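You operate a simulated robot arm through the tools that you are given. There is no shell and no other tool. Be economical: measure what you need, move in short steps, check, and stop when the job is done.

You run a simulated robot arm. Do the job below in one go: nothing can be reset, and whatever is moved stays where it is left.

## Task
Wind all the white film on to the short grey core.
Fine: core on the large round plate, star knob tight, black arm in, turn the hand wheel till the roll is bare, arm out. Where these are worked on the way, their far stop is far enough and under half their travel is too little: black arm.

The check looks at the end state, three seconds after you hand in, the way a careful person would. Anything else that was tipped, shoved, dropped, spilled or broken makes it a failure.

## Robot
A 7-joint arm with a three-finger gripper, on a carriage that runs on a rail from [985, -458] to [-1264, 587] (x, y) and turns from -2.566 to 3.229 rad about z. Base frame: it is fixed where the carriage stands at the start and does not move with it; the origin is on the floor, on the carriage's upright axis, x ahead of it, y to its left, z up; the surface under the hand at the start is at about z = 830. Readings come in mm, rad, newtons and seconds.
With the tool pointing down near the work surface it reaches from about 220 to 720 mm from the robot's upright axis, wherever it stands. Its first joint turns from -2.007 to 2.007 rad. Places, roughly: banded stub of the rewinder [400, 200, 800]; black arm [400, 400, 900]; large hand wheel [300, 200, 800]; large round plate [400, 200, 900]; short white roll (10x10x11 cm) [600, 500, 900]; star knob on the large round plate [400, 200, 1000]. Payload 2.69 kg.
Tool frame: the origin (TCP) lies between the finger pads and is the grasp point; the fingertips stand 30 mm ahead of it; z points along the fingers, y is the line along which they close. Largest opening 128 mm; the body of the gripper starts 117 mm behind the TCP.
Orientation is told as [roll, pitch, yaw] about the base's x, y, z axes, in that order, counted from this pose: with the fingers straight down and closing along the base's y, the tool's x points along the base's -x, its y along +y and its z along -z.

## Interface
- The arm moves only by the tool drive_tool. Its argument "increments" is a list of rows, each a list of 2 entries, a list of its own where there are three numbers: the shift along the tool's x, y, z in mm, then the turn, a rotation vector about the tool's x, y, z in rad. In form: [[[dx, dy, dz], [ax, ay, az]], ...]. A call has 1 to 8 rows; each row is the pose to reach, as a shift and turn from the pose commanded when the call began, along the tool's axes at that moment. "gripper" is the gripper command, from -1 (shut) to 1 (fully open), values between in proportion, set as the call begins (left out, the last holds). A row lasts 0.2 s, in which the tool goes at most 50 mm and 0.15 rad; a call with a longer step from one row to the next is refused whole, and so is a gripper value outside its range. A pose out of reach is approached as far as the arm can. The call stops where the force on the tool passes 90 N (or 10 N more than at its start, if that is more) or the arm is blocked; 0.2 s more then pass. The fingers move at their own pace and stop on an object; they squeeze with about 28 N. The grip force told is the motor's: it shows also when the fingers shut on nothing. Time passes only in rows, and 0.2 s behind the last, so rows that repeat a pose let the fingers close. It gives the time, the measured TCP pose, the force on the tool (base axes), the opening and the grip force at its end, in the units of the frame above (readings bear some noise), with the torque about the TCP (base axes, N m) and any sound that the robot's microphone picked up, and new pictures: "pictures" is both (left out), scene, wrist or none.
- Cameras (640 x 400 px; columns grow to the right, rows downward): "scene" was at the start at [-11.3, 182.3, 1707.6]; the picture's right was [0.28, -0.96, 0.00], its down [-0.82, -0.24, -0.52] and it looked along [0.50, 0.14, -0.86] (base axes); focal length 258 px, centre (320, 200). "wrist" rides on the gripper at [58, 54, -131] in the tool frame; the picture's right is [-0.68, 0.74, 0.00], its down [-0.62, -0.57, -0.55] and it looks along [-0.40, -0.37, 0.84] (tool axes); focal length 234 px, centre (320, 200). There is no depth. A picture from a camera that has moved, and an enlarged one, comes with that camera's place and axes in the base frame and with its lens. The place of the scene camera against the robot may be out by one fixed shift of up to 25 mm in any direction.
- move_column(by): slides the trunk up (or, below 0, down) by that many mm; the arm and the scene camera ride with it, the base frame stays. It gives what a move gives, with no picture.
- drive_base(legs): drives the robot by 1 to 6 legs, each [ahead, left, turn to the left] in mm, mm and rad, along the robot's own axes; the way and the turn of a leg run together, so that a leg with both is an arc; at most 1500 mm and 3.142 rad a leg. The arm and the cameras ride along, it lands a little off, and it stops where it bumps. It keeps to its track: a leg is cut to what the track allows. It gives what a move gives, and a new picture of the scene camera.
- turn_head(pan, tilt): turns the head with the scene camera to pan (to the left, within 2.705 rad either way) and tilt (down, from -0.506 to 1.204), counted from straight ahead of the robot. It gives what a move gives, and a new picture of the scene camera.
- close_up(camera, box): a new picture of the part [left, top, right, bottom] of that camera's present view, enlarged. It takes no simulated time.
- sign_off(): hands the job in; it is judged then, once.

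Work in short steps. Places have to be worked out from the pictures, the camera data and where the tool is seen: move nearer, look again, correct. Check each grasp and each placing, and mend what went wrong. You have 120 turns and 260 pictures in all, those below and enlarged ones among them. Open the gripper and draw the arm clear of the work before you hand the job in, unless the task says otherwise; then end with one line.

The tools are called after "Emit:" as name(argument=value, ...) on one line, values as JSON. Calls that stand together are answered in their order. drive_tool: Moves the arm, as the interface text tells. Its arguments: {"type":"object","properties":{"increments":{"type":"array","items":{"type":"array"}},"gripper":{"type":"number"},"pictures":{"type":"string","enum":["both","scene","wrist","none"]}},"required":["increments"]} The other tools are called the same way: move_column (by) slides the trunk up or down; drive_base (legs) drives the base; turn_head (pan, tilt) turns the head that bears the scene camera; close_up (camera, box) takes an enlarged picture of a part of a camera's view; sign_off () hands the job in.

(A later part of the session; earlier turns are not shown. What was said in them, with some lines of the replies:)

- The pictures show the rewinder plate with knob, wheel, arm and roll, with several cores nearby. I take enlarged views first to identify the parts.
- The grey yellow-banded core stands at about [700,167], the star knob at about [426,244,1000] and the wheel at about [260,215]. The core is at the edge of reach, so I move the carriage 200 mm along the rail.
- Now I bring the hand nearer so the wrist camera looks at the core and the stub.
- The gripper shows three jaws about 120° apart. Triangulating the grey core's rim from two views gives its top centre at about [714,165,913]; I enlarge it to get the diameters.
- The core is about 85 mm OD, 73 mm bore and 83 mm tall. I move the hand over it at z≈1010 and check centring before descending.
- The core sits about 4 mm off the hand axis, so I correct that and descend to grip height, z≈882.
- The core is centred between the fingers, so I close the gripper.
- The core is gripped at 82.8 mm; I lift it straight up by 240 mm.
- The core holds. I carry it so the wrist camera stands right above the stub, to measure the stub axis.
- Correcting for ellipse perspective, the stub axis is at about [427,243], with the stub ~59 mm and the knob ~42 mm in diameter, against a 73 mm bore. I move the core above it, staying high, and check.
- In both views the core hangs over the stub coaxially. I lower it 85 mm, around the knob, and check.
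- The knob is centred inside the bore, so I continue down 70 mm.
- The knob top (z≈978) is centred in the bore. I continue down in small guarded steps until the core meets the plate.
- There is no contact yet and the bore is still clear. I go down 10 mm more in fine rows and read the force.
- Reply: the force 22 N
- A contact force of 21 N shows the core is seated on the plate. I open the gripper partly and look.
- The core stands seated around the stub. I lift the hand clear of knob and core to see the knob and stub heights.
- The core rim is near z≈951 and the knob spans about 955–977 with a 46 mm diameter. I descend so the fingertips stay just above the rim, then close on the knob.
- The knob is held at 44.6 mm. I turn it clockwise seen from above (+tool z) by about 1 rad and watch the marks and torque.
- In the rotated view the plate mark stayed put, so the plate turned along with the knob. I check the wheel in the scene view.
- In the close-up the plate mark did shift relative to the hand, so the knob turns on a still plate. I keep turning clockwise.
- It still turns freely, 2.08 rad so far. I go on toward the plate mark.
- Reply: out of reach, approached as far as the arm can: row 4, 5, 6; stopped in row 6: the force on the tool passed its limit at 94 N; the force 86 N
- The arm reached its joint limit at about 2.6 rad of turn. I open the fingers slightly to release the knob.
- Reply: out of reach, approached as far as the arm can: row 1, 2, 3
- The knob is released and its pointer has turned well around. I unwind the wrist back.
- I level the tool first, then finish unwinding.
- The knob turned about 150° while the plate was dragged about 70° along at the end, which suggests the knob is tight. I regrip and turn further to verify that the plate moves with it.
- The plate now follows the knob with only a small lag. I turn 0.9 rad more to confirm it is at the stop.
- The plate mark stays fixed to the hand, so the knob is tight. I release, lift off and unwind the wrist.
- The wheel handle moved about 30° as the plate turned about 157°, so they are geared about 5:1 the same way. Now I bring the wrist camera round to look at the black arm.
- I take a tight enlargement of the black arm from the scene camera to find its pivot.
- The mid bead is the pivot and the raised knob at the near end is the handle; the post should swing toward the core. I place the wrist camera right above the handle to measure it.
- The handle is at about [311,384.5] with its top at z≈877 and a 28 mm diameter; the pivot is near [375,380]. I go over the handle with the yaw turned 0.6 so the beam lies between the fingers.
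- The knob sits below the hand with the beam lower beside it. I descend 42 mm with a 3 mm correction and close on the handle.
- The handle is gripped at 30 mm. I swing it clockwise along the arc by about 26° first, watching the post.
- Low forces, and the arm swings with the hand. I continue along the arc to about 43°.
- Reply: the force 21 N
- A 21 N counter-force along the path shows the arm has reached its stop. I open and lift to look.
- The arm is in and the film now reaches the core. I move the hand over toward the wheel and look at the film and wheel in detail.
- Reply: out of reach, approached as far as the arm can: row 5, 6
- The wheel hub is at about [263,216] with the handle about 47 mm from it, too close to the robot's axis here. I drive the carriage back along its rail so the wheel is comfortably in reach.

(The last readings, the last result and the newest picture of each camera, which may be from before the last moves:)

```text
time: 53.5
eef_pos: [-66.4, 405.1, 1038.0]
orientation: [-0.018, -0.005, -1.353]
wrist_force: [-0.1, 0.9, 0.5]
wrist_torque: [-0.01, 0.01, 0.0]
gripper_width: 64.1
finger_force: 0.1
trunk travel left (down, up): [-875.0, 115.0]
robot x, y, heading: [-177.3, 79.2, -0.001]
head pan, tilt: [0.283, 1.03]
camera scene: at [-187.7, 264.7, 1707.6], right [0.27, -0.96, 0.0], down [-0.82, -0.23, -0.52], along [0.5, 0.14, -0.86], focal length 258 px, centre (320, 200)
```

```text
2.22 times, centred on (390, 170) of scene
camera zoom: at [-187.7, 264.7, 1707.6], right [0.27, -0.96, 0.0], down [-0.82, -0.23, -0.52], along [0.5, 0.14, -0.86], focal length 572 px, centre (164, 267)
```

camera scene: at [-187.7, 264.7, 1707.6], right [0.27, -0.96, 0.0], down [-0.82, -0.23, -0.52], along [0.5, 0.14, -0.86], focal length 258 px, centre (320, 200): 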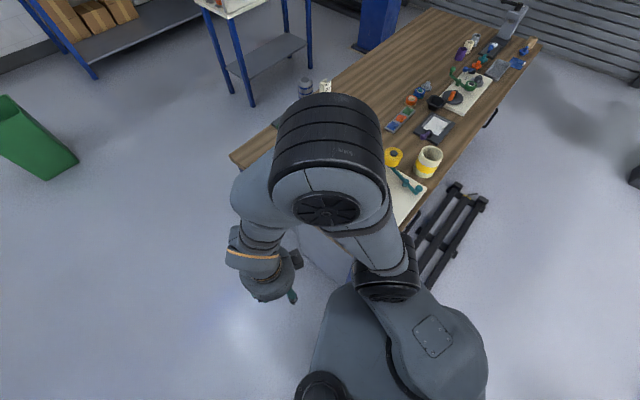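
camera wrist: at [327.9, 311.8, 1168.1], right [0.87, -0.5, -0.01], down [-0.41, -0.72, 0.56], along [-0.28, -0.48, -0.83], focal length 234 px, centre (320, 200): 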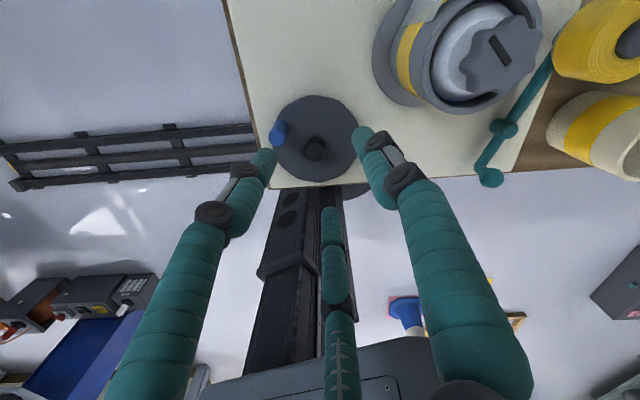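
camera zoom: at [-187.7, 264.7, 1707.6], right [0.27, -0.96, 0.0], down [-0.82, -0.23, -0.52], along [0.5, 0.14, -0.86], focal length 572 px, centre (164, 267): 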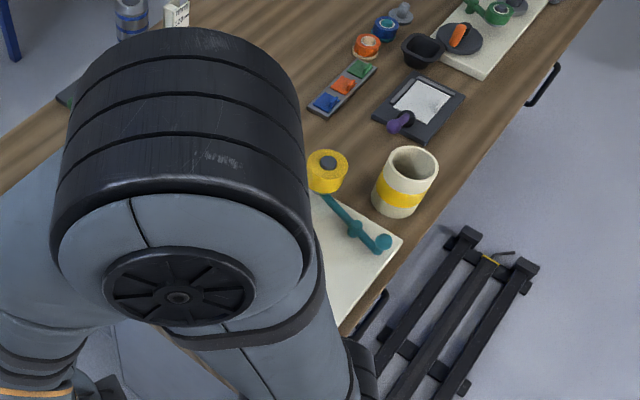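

The carriage is now well placed. I bring the hand back to the wheel, with the yaw turned to about −0.37 and the camera above the crank handle.

Emit:
drive_tool(increments=[[[-36, 36, 0], [0, 0, -0.12]], [[-72, 72, 0], [0, 0, -0.24]], [[-107, 108, 0], [0, 0, -0.36]], [[-143, 144, 0], [0, 0, -0.48]], [[-178, 180, 0], [0, 0, -0.6]], [[-214, 216, 0], [0, 0, -0.72]], [[-250, 252, 0], [0, 0, -0.84]], [[-284, 286, 0], [0, 0, -0.98]]])

Emit:
close_up(camera="wrist", box=[200, 0, 440, 160])

```text
refused: row 1 steps farther than a row can; nothing moved
```

```text
2.50 times, centred on (320, 80) of wrist
camera zoom: at [-23.3, 474.5, 1168.6], right [0.87, -0.5, -0.01], down [-0.41, -0.72, 0.56], along [-0.29, -0.48, -0.83], focal length 585 px, centre (320, 500)
```

zoom: 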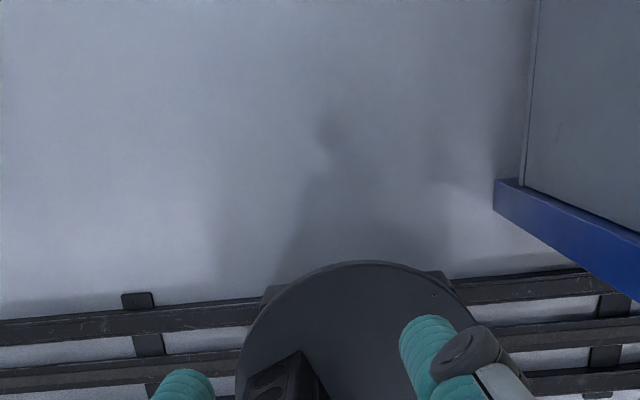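

That step was 51 mm, just over the limit. I split the move into shorter steps.

Emit:
drive_tool(increments=[[[-30, 30, 0], [0, 0, -0.1]], [[-60, 60, 0], [0, 0, -0.2]], [[-90, 90, 0], [0, 0, -0.3]], [[-120, 120, 0], [0, 0, -0.4]], [[-150, 150, 0], [0, 0, -0.5]], [[-180, 180, 0], [0, 0, -0.6]], [[-210, 210, 0], [0, 0, -0.7]], [[-240, 240, 0], [0, 0, -0.8]]], pictures="none")

```text
time: 55.2
eef_pos: [221.3, 222.5, 1034.4]
orientation: [-0.014, 0.011, -0.555]
wrist_force: [-0.1, -0.2, -0.2]
wrist_torque: [0.02, 0.03, -0.02]
gripper_width: 63.8
finger_force: 0.0
trunk travel left (down, up): [-875.0, 115.0]
robot x, y, heading: [-178.1, 82.3, 0.003]
head pan, tilt: [0.283, 1.03]
```

Now the remaining small shift with levelling.

Emit:
drive_tool(increments=[[[-33, 0, 0], [-0.007, -0.006, -0.09]], [[-65, 1, 10], [-0.014, -0.011, -0.185]], [[-65, 1, 24], [-0.014, -0.011, -0.185]], [[-65, 1, 24], [-0.014, -0.011, -0.185]]])

Emit:
close_up(camera="wrist", box=[200, 0, 440, 160])

```text
time: 56.2
eef_pos: [275.7, 190.0, 1011.4]
orientation: [0.0, 0.001, -0.366]
wrist_force: [0.2, -0.4, 0.5]
wrist_torque: [0.0, 0.0, 0.01]
gripper_width: 63.8
finger_force: 0.0
trunk travel left (down, up): [-875.0, 115.0]
robot x, y, heading: [-179.1, 82.0, -0.006]
head pan, tilt: [0.283, 1.03]
camera scene: at [-187.3, 264.0, 1707.7], right [0.27, -0.96, 0.0], down [-0.82, -0.23, -0.52], along [0.5, 0.14, -0.86], focal length 258 px, centre (320, 200)
camera wrist: at [241.1, 259.9, 1141.8], right [0.9, 0.44, 0.0], down [0.37, -0.75, 0.55], along [0.24, -0.49, -0.84], focal length 234 px, centre (320, 200)
```

scene: 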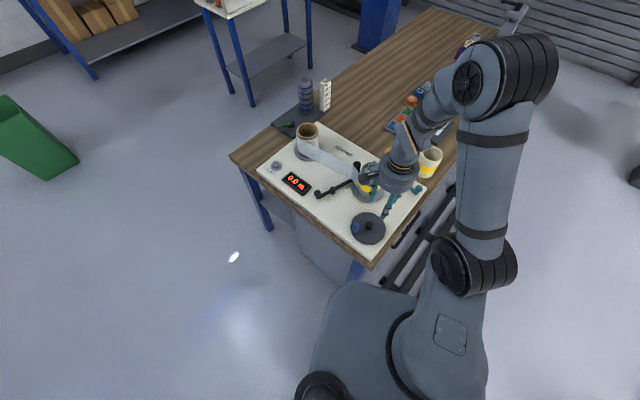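
wrist: 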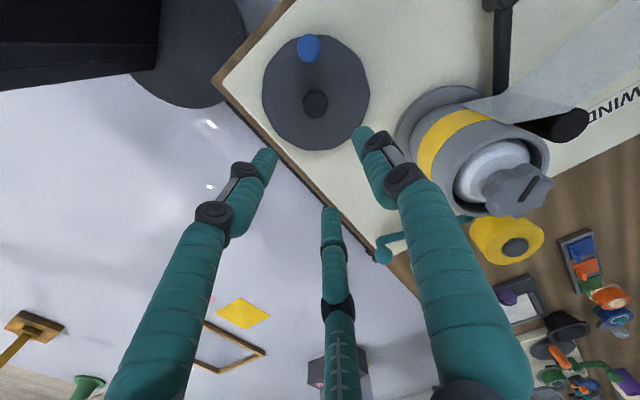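

```text
2.50 times, centred on (320, 80) of wrist
camera zoom: at [241.1, 259.9, 1141.8], right [0.9, 0.44, 0.0], down [0.37, -0.75, 0.55], along [0.24, -0.49, -0.84], focal length 585 px, centre (320, 500)
```

zoom: 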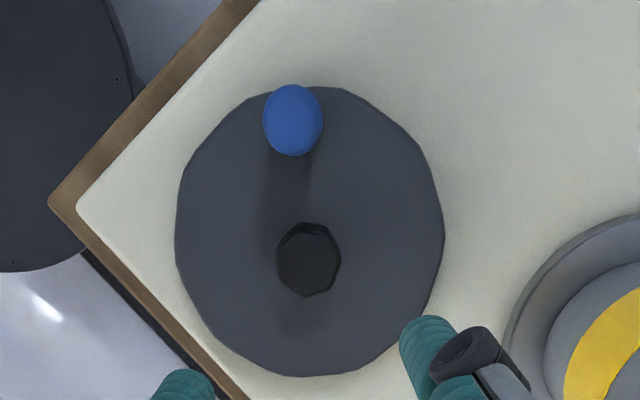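

The crank handle is at about [232,255] with a 22 mm diameter, and the hub at about [259,211]. I go over the handle at z≈950 and check its height.

Emit:
drive_tool(increments=[[[32, 23, 0], [0, 0, 0]], [[64.5, 45.4, 20], [0, 0, 0]], [[64.5, 45.4, 60], [0, 0, 0]], [[64.5, 45.4, 60], [0, 0, 0]]])

Emit:
close_up(camera="wrist", box=[230, 60, 430, 220])

Emit:
close_up(camera="scene", box=[280, 130, 440, 270])

```text
time: 57.2
eef_pos: [232.7, 255.7, 953.1]
orientation: [0.0, 0.0, -0.369]
wrist_force: [-0.8, 0.4, -0.2]
wrist_torque: [0.05, -0.02, 0.0]
gripper_width: 63.8
finger_force: 0.2
trunk travel left (down, up): [-875.0, 115.0]
robot x, y, heading: [-177.6, 83.7, -0.008]
head pan, tilt: [0.283, 1.03]
camera scene: at [-188.9, 264.6, 1707.6], right [0.27, -0.96, 0.0], down [-0.82, -0.24, -0.52], along [0.5, 0.14, -0.86], focal length 258 px, centre (320, 200)
camera wrist: at [198.6, 325.9, 1083.6], right [0.9, 0.44, 0.0], down [0.37, -0.75, 0.55], along [0.25, -0.49, -0.84], focal length 234 px, centre (320, 200)
```

scene: 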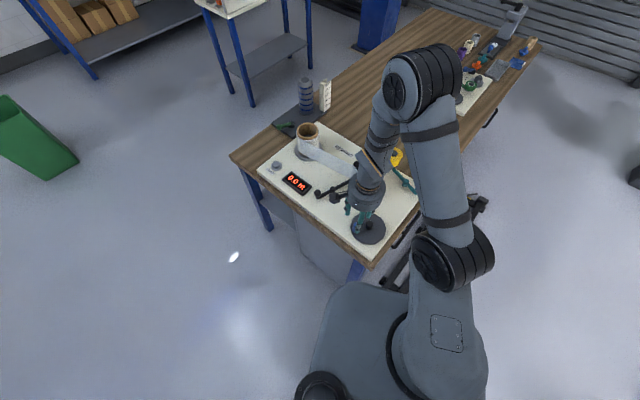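
wrist: 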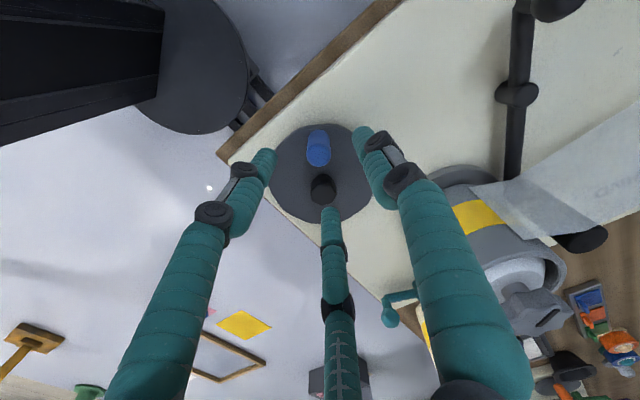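

```text
2.50 times, centred on (330, 140) of wrist
camera zoom: at [198.6, 325.9, 1083.6], right [0.9, 0.44, 0.0], down [0.37, -0.75, 0.55], along [0.25, -0.49, -0.84], focal length 585 px, centre (295, 350)
```

zoom: 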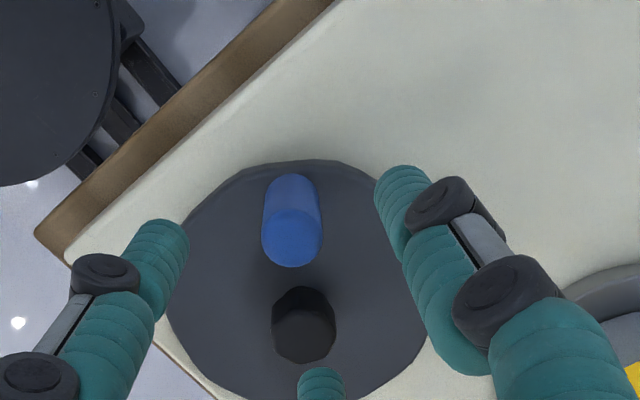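

```text
2.86 times, centred on (360, 200) of scene
camera zoom: at [-188.9, 264.6, 1707.6], right [0.27, -0.96, 0.0], down [-0.82, -0.24, -0.52], along [0.5, 0.14, -0.86], focal length 736 px, centre (206, 200)
```

zoom: 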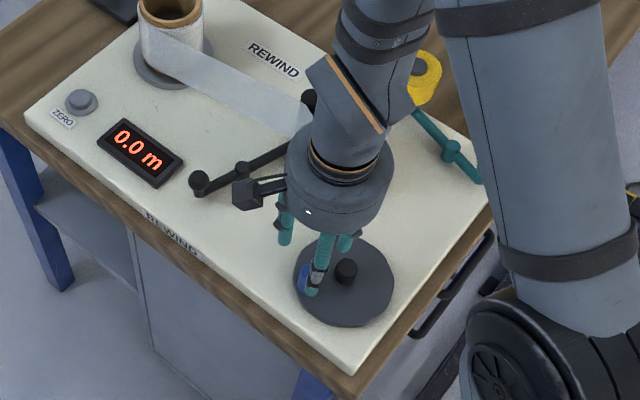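

The handle spans about z 850–893. Before cranking I look at how the film meets the core, to choose the direction.

Emit:
close_up(camera="wrist", box=[430, 80, 640, 300])

Emit:
drive_tool(increments=[[[0, 0, 20], [0, 0, 0]], [[0, 0, 42], [0, 0, 0]], [[0, 0, 64], [0, 0, 0]], [[0, 0, 64], [0, 0, 0]]], pictures="none")

Emit:
drive_tool(increments=[[[0, 0, 0], [0, 0, 0]], [[0, 0, 0], [0, 0, 0]], [[0, 0, 0], [0, 0, 0]], [[0, 0, 0], [0, 0, 0]]], gripper=-1, pictures="wrist")

```text
1.82 times, centred on (535, 190) of wrist
camera zoom: at [198.6, 325.9, 1083.6], right [0.9, 0.44, 0.0], down [0.37, -0.75, 0.55], along [0.25, -0.49, -0.84], focal length 426 px, centre (-71, 218)
```

zoom: 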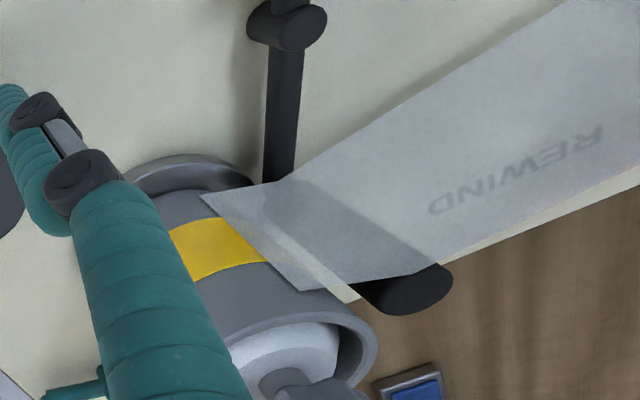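

```text
time: 58.2
eef_pos: [232.3, 256.2, 884.6]
orientation: [-0.004, 0.001, -0.365]
wrist_force: [-0.5, -0.4, -1.0]
wrist_torque: [-0.02, -0.02, 0.0]
gripper_width: 70.5
finger_force: 0.9
trunk travel left (down, up): [-875.0, 115.0]
robot x, y, heading: [-175.1, 85.4, -0.007]
head pan, tilt: [0.283, 1.03]
```

```text
time: 59.2
eef_pos: [232.4, 254.8, 887.7]
orientation: [0.0, 0.001, -0.368]
wrist_force: [-1.6, -0.2, 2.7]
wrist_torque: [-0.15, 0.2, 0.01]
gripper_width: 21.3
finger_force: 22.9
trunk travel left (down, up): [-875.0, 115.0]
robot x, y, heading: [-175.6, 83.5, -0.003]
head pan, tilt: [0.283, 1.03]
camera wrist: at [197.8, 325.5, 1018.3], right [0.9, 0.44, 0.0], down [0.37, -0.75, 0.55], along [0.24, -0.49, -0.84], focal length 234 px, centre (320, 200)
```

wrist: 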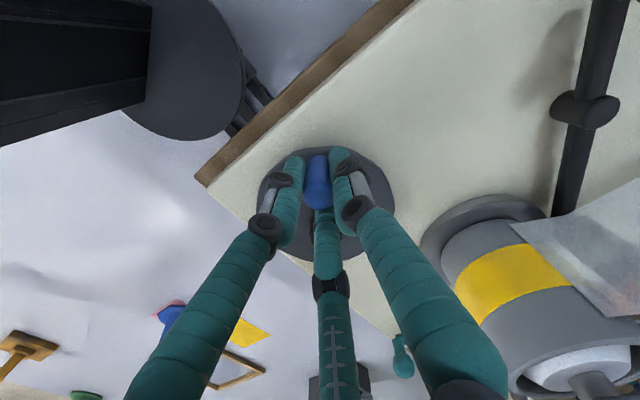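

The film end lies on the core's +y side pointing to −x, so winding needs the core to turn counter-clockwise seen from above. The handle is gripped, so I crank 90° counter-clockwise as a test.

Emit:
drive_tool(increments=[[[5.4, -8.7, 0], [0, 0, 0]], [[9.1, -18.2, 0], [0, 0, 0]], [[10.8, -28.3, 0], [0, 0, 0]], [[10.5, -38.5, 0], [0, 0, 0]], [[8.2, -48.5, 0], [0, 0, 0]], [[4, -57.8, 0], [0, 0, 0]], [[-1.9, -66.1, 0], [0, 0, 0]], [[-9.3, -73.1, 0], [0, 0, 0]]])

Emit:
close_up(camera="scene", box=[250, 110, 440, 270])

```text
time: 61.0
eef_pos: [214.8, 181.6, 886.6]
orientation: [0.0, 0.001, -0.37]
wrist_force: [3.1, 2.4, 10.2]
wrist_torque: [0.3, 0.12, -0.02]
gripper_width: 20.8
finger_force: 45.4
trunk travel left (down, up): [-875.0, 115.0]
robot x, y, heading: [-175.0, 82.3, -0.006]
head pan, tilt: [0.283, 1.03]
camera scene: at [-187.5, 264.2, 1707.8], right [0.27, -0.96, 0.0], down [-0.82, -0.23, -0.52], along [0.5, 0.14, -0.86], focal length 258 px, centre (320, 200)
camera wrist: at [181.2, 253.3, 1018.3], right [0.9, 0.44, 0.0], down [0.37, -0.75, 0.55], along [0.24, -0.49, -0.84], focal length 234 px, centre (320, 200)
```

scene: 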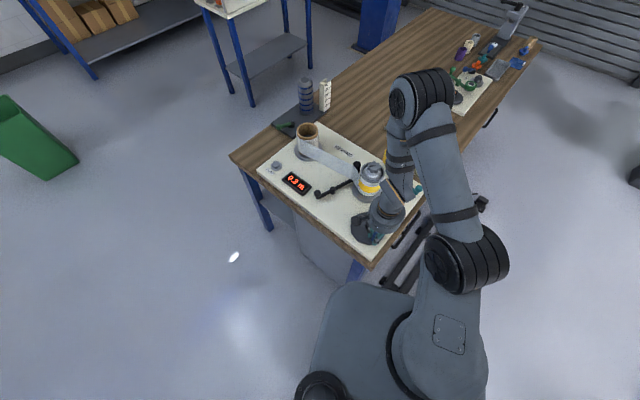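
wrist: 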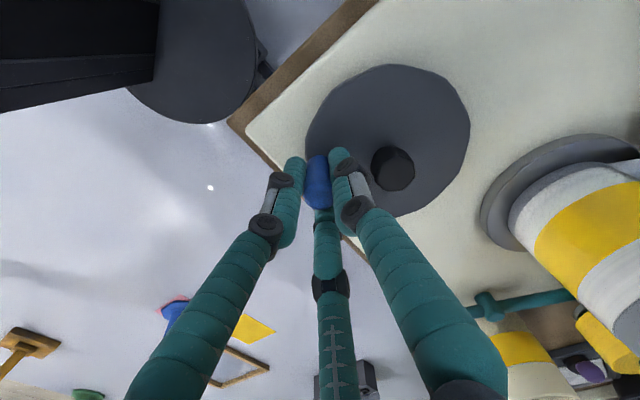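

```text
2.50 times, centred on (345, 190) of scene
camera zoom: at [-187.5, 264.2, 1707.8], right [0.27, -0.96, 0.0], down [-0.82, -0.23, -0.52], along [0.5, 0.14, -0.86], focal length 644 px, centre (258, 225)
```

zoom: 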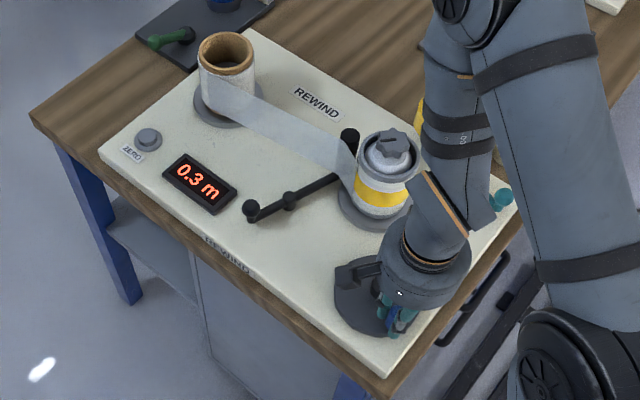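

It reads 0.3 m and film is on the core, so the direction is right. Now a full turn counter-clockwise in 45° steps.

Emit:
drive_tool(increments=[[[-38.5, -10.5, 0], [0, 0, 0]], [[-73.1, 9.3, 0], [0, 0, 0]], [[-83.6, 47.8, 0], [0, 0, 0]], [[-63.8, 82.4, 0], [0, 0, 0]], [[-25.3, 92.9, 0], [0, 0, 0]], [[9.3, 73.1, 0], [0, 0, 0]], [[19.8, 34.6, 0], [0, 0, 0]], [[0, 0, 0], [0, 0, 0]]])

Emit:
close_up(camera="scene", box=[250, 110, 440, 270])

```text
time: 62.9
eef_pos: [217.6, 180.0, 886.6]
orientation: [0.003, 0.001, -0.375]
wrist_force: [7.2, -6.9, 11.0]
wrist_torque: [0.48, -0.06, 0.02]
gripper_width: 21.1
finger_force: 45.4
trunk travel left (down, up): [-875.0, 115.0]
robot x, y, heading: [-176.3, 82.1, -0.007]
head pan, tilt: [0.283, 1.03]
camera scene: at [-184.8, 258.9, 1708.5], right [0.27, -0.96, 0.0], down [-0.82, -0.23, -0.52], along [0.49, 0.14, -0.86], focal length 258 px, centre (320, 200)
camera wrist: at [182.9, 250.6, 1017.7], right [0.9, 0.44, 0.0], down [0.37, -0.75, 0.55], along [0.24, -0.49, -0.84], focal length 234 px, centre (320, 200)
```

scene: 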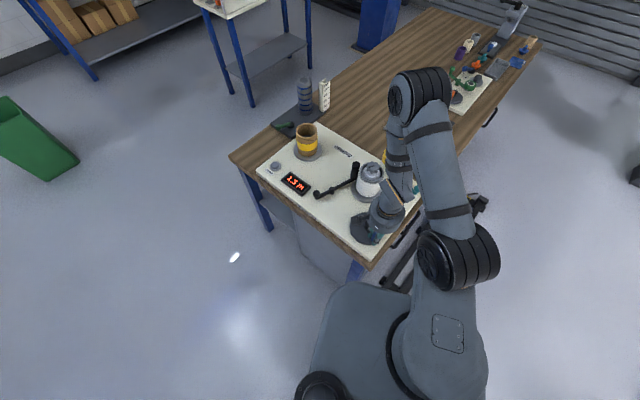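
wrist: 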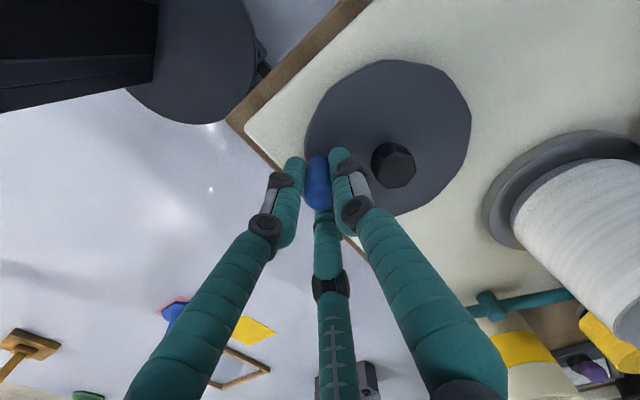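

```text
2.50 times, centred on (345, 190) of scene
camera zoom: at [-184.8, 258.9, 1708.5], right [0.27, -0.96, 0.0], down [-0.82, -0.23, -0.52], along [0.49, 0.14, -0.86], focal length 644 px, centre (258, 225)
```

zoom: 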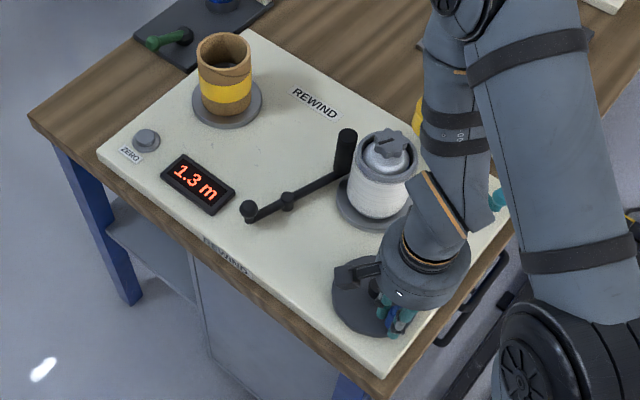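

The supply roll is bare (1.3 m) and all the film is on the grey core. I release the crank and lift.

Emit:
drive_tool(increments=[[[0, 0, 0], [0, 0, 0]], [[0, 0, 0], [0, 0, 0]], [[0, 0, -30], [0, 0, 0]], [[0, 0, -70], [0, 0, 0]], [[0, 0, -110], [0, 0, 0]], [[0, 0, -120], [0, 0, 0]]], gripper=0.1, pictures="none")

Emit:
drive_tool(increments=[[[-2, 38, 0], [0, 0, 0.13]], [[-4, 76, 0], [0, 0, 0.26]], [[-7, 114, 0], [0, 0, 0.39]], [[-9, 152, 0], [0, 0, 0.52]], [[-12, 190, 0], [0, 0, 0.65]], [[-14, 228, 0], [0, 0, 0.78]], [[-16.4, 267, 0], [0, 0, 0.89]], [[-16.4, 267, 40], [0, 0, 0.89]]])

Emit:
close_up(camera="wrist", box=[220, 60, 420, 260])

```text
time: 64.2
eef_pos: [213.7, 183.6, 1008.3]
orientation: [-0.002, 0.001, -0.365]
wrist_force: [-0.3, 0.4, -0.5]
wrist_torque: [0.02, 0.02, -0.02]
gripper_width: 70.7
finger_force: 0.0
trunk travel left (down, up): [-875.0, 115.0]
robot x, y, heading: [-180.1, 83.4, -0.007]
head pan, tilt: [0.283, 1.03]
```

```text
time: 66.0
eef_pos: [327.0, 426.3, 966.4]
orientation: [0.0, 0.0, -1.26]
wrist_force: [0.5, 0.5, -0.2]
wrist_torque: [-0.02, 0.04, 0.0]
gripper_width: 70.6
finger_force: 0.0
trunk travel left (down, up): [-875.0, 115.0]
robot x, y, heading: [-180.4, 82.5, -0.0]
head pan, tilt: [0.283, 1.03]
camera scene: at [-185.8, 264.7, 1707.6], right [0.27, -0.96, 0.0], down [-0.82, -0.23, -0.51], along [0.5, 0.14, -0.86], focal length 258 px, centre (320, 200)
camera wrist: at [362.5, 498.2, 1097.3], right [0.91, -0.42, 0.0], down [-0.35, -0.76, 0.55], along [-0.23, -0.5, -0.84], focal length 234 px, centre (320, 200)
```

scene: 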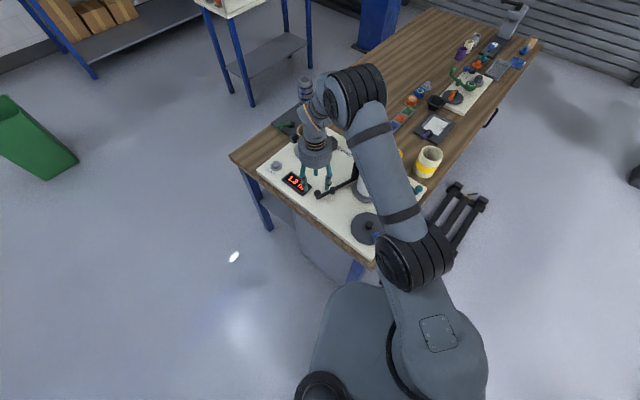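
wrist: 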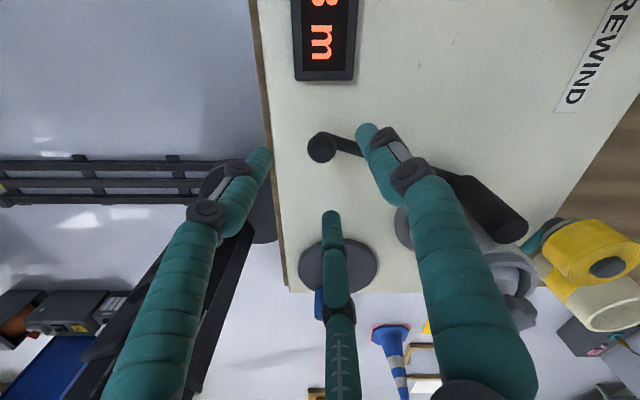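

```text
2.00 times, centred on (320, 160) of wrist
camera zoom: at [362.5, 498.2, 1097.3], right [0.91, -0.42, 0.0], down [-0.35, -0.76, 0.55], along [-0.23, -0.5, -0.84], focal length 468 px, centre (320, 280)
```

zoom: 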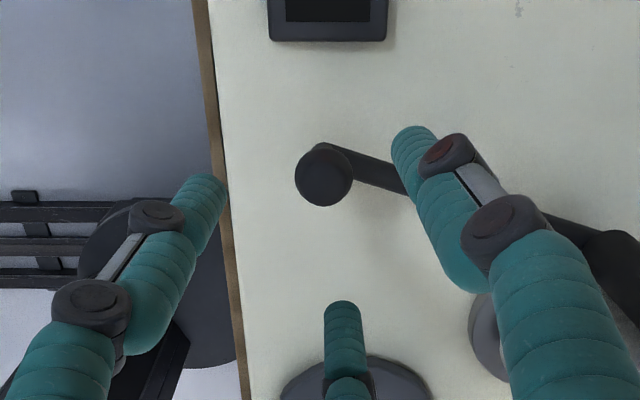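

The arm handle is now at about [329,421]. I correct 5 mm, descend and grip it.

Emit:
drive_tool(increments=[[[-5, 0.4, 25], [0, 0, 0]], [[-5, 0.4, 50], [0, 0, 0]], [[-5, 0.4, 70], [0, 0, 0]], [[-5, 0.4, 80], [0, 0, 0]], [[-5, 0.4, 80], [0, 0, 0]]], pictures="none")

Emit:
drive_tool(increments=[[[0, 0, 0], [0, 0, 0]], [[0, 0, 0], [0, 0, 0]], [[0, 0, 0], [0, 0, 0]], [[0, 0, 0], [0, 0, 0]]], gripper=-1, pictures="wrist")

```text
time: 67.2
eef_pos: [327.6, 422.0, 887.1]
orientation: [0.004, 0.001, -1.258]
wrist_force: [-0.4, -0.2, 0.3]
wrist_torque: [0.02, -0.04, 0.02]
gripper_width: 70.4
finger_force: 0.1
trunk travel left (down, up): [-875.0, 115.0]
robot x, y, heading: [-177.2, 83.1, -0.003]
head pan, tilt: [0.283, 1.03]
```

```text
time: 68.2
eef_pos: [328.3, 422.1, 886.8]
orientation: [0.001, 0.001, -1.256]
wrist_force: [-1.0, 2.0, -1.6]
wrist_torque: [0.05, -0.01, 0.06]
gripper_width: 28.6
finger_force: 24.9
trunk travel left (down, up): [-875.0, 115.0]
robot x, y, heading: [-178.6, 81.4, -0.007]
head pan, tilt: [0.283, 1.03]
camera wrist: at [362.0, 493.7, 1018.5], right [0.91, -0.42, 0.0], down [-0.35, -0.76, 0.55], along [-0.23, -0.5, -0.84], focal length 234 px, centre (320, 200)
```

wrist: 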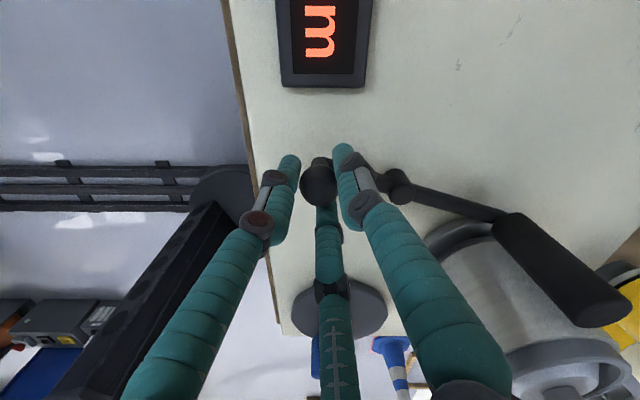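

Gripped at 28.6 mm. I swing it back counter-clockwise along the same arc, to its out stop.

Emit:
drive_tool(increments=[[[-2.5, -4.7, 0], [0, 0, -0.083]], [[-5.3, -9.2, 0], [0, 0, -0.166]], [[-8.8, -13.1, 0], [0, 0, -0.249]], [[-12.7, -16.7, 0], [0, 0, -0.332]], [[-16.8, -19.9, 0], [0, 0, -0.415]], [[-21.2, -22.8, 0], [0, 0, -0.498]], [[-30.7, -27.5, 0], [0, 0, -0.63]], [[-33.7, -28.7, 0], [0, 0, -0.68]]], pictures="wrist")

```text
time: 70.0
eef_pos: [310.7, 383.9, 886.4]
orientation: [0.004, -0.004, -0.572]
wrist_force: [-3.7, 10.9, 3.0]
wrist_torque: [-0.03, 0.11, -0.47]
gripper_width: 28.3
finger_force: 45.0
trunk travel left (down, up): [-875.0, 115.0]
robot x, y, heading: [-174.4, 83.1, -0.004]
head pan, tilt: [0.283, 1.03]
camera wrist: at [290.7, 460.1, 1018.3], right [0.97, 0.25, 0.01], down [0.21, -0.81, 0.55], along [0.14, -0.53, -0.84], focal length 234 px, centre (320, 200)
```

wrist: 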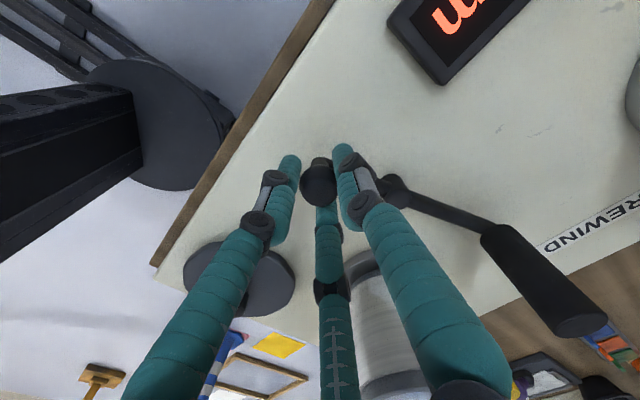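

The arm is back at its start position against the stop (about 11 N). I release, lift well clear and inspect everything.

Emit:
drive_tool(increments=[[[0, 1, 0], [0, 0, 0]], [[0, 1, 0], [0, 0, 0]], [[0, 1, -35], [0, 0, 0]], [[0, 1, -80], [0, 0, 0]], [[0, 1, -125], [0, 0, 0]], [[0, 1, -170], [0, 0, 0]], [[0, 1, -210], [0, 0, 0]]], gripper=0.2, pictures="none")

Emit:
drive_tool(increments=[[[40, 10, 0], [0, 0, 0]], [[80, 20, 0], [0, 0, 0]], [[120, 30, 0], [0, 0, 0]], [[160, 40, 0], [0, 0, 0]], [[200, 50, 0], [0, 0, 0]], [[240, 60, 0], [0, 0, 0]]])

Emit:
close_up(camera="scene", box=[250, 90, 440, 270])

```text
time: 71.7
eef_pos: [312.7, 379.6, 1099.2]
orientation: [0.0, -0.001, -0.577]
wrist_force: [-0.5, 0.0, -0.1]
wrist_torque: [0.0, 0.0, 0.01]
gripper_width: 76.8
finger_force: 0.1
trunk travel left (down, up): [-875.0, 115.0]
robot x, y, heading: [-182.3, 81.4, -0.006]
head pan, tilt: [0.283, 1.03]
```

```text
time: 73.0
eef_pos: [139.1, 562.2, 1097.5]
orientation: [0.0, -0.003, -0.576]
wrist_force: [-1.8, -0.7, -0.4]
wrist_torque: [-0.07, 0.0, -0.04]
gripper_width: 76.8
finger_force: 0.0
trunk travel left (down, up): [-875.0, 115.0]
robot x, y, heading: [-179.8, 81.6, -0.009]
head pan, tilt: [0.283, 1.03]
camera scene: at [-189.1, 266.4, 1707.4], right [0.27, -0.96, 0.0], down [-0.82, -0.24, -0.52], along [0.5, 0.14, -0.86], focal length 258 px, centre (320, 200)
camera wrist: at [120.6, 640.1, 1228.7], right [0.97, 0.25, 0.0], down [0.21, -0.81, 0.55], along [0.14, -0.53, -0.83], focal length 234 px, centre (320, 200)
```

scene: 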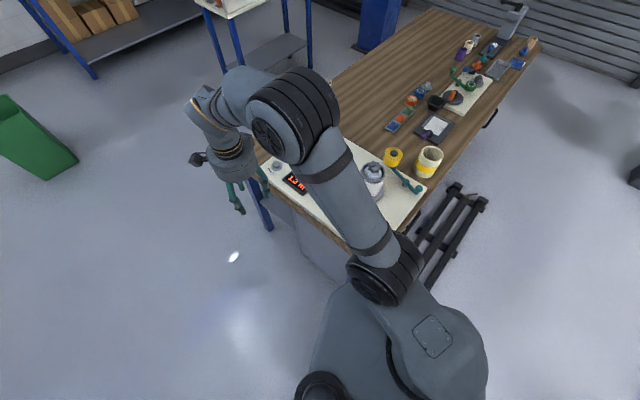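
wrist: 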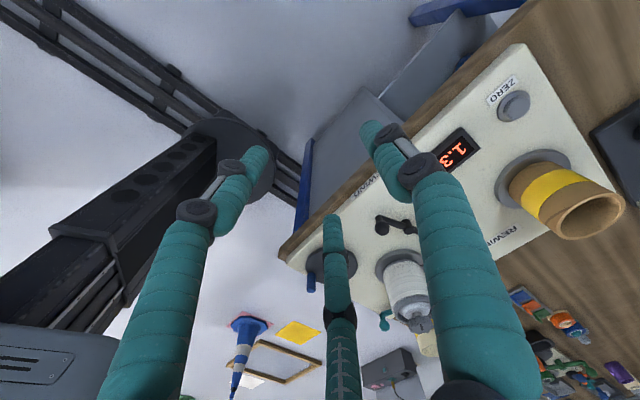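

```text
2.22 times, centred on (345, 180) of scene
camera zoom: at [-189.1, 266.4, 1707.4], right [0.27, -0.96, 0.0], down [-0.82, -0.24, -0.52], along [0.5, 0.14, -0.86], focal length 572 px, centre (264, 244)
```

zoom: 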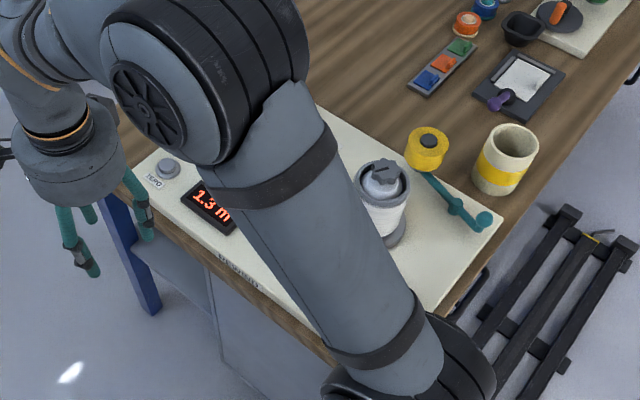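

The forearm hides the arm from the scene camera, so I check it through the wrist camera.

Emit:
close_up(camera="wrist", box=[300, 120, 460, 340])

Emit:
drive_tool(increments=[[[0, 0, -40], [0, 0, 0]], [[-20, -35, -70], [0, 0, 0]], [[-20, -75, -70], [0, 0, 0]], [[-20, -115, -70], [0, 0, 0]], [[-20, -155, -70], [0, 0, 0]], [[-20, -195, -70], [0, 0, 0]], [[-20, -240, -70], [0, 0, 0]], [[-20, -280, -70], [0, 0, 0]]])

Emit:
close_up(camera="scene", box=[250, 90, 440, 270])

```text
1.82 times, centred on (380, 230) of wrist
camera zoom: at [120.6, 640.1, 1228.7], right [0.97, 0.25, 0.0], down [0.21, -0.81, 0.55], along [0.14, -0.53, -0.83], focal length 426 px, centre (211, 146)
```

zoom: 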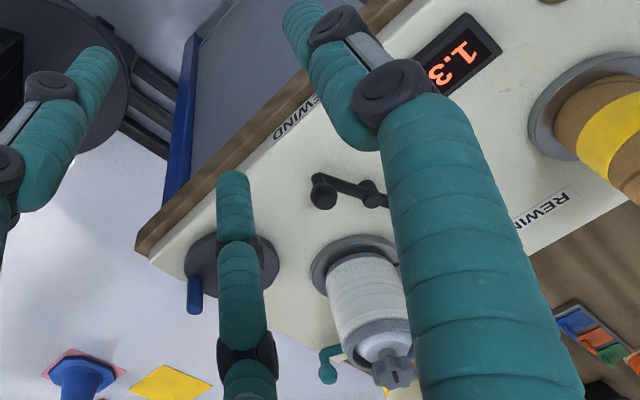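

```text
refused: row 2 steps farther than a row can; nothing moved
```

```text
2.22 times, centred on (345, 180) of scene
camera zoom: at [-189.1, 266.4, 1707.4], right [0.27, -0.96, 0.0], down [-0.82, -0.24, -0.52], along [0.5, 0.14, -0.86], focal length 572 px, centre (264, 244)
```

zoom: 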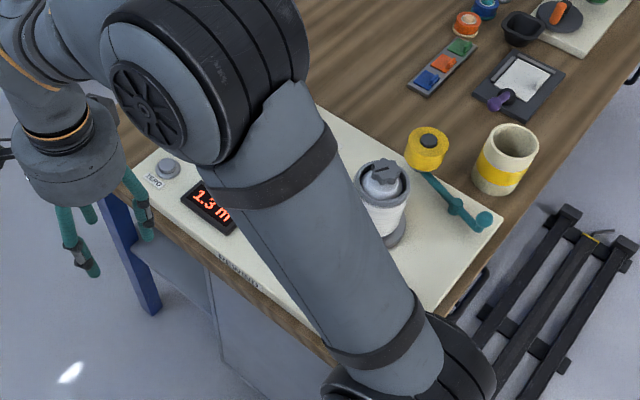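

The handle appears at its original place. I drive the carriage back a little for a clear final view.

Emit:
drive_base(legs=[[-270, 126, 0]])

Emit:
turn_head(pan=0.0, tilt=0.8)

Emit:
close_up(camera="scene", box=[200, 80, 440, 280])

```text
time: 75.1
eef_pos: [-126.0, 685.3, 1098.7]
orientation: [-0.002, -0.001, -0.582]
wrist_force: [-0.1, 0.1, 1.1]
wrist_torque: [-0.03, -0.03, 0.01]
gripper_width: 76.6
finger_force: 0.0
trunk travel left (down, up): [-875.0, 115.0]
robot x, y, heading: [-445.8, 207.9, -0.008]
head pan, tilt: [0.283, 1.03]
camera scene: at [-456.2, 389.8, 1707.6], right [0.27, -0.96, 0.0], down [-0.82, -0.23, -0.52], along [0.5, 0.14, -0.86], focal length 258 px, centre (320, 200)
```

scene: 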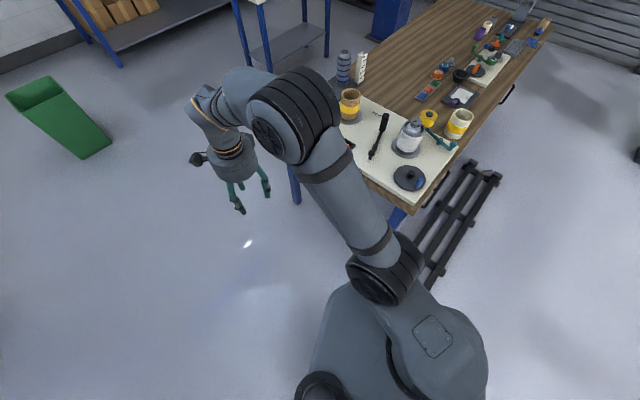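

```text
time: 75.9
eef_pos: [-124.3, 685.1, 1098.1]
orientation: [-0.002, -0.001, -0.582]
wrist_force: [-0.2, 0.2, 0.6]
wrist_torque: [0.03, 0.0, 0.0]
gripper_width: 76.7
finger_force: 0.1
trunk travel left (down, up): [-875.0, 115.0]
robot x, y, heading: [-445.9, 206.5, -0.012]
head pan, tilt: [0.0, 0.799]
camera scene: at [-440.3, 370.6, 1724.7], right [-0.01, -1.0, 0.0], down [-0.72, 0.01, -0.7], along [0.7, -0.01, -0.72], focal length 258 px, centre (320, 200)
```

scene: 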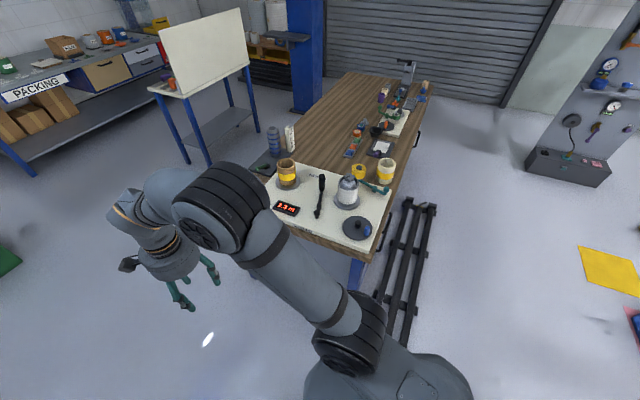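

```text
2.00 times, centred on (320, 180) of scene
camera zoom: at [-440.3, 370.6, 1724.7], right [-0.01, -1.0, 0.0], down [-0.72, 0.01, -0.7], along [0.7, -0.01, -0.72], focal length 515 px, centre (320, 240)
```

zoom: 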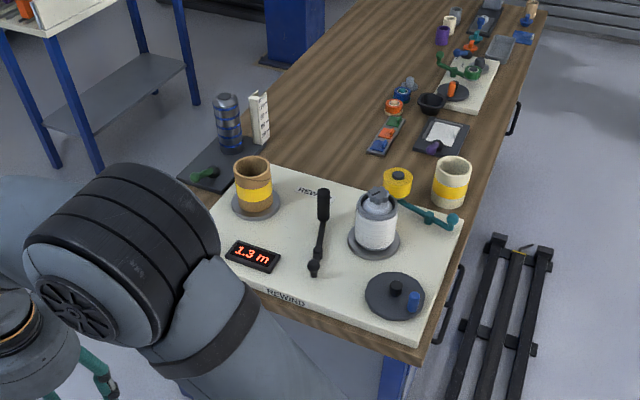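

The roll is bare, the film is on the grey core, the black arm is out and the other items stand where they were. The gripper is open and clear, so I hand in.

Emit:
sign_off()

```text
The job is handed in.
```

All the white film (1.3 m) is wound on to the short grey core; the star knob is tight, the supply roll is bare, the black arm is back out, and the gripper is open and clear.
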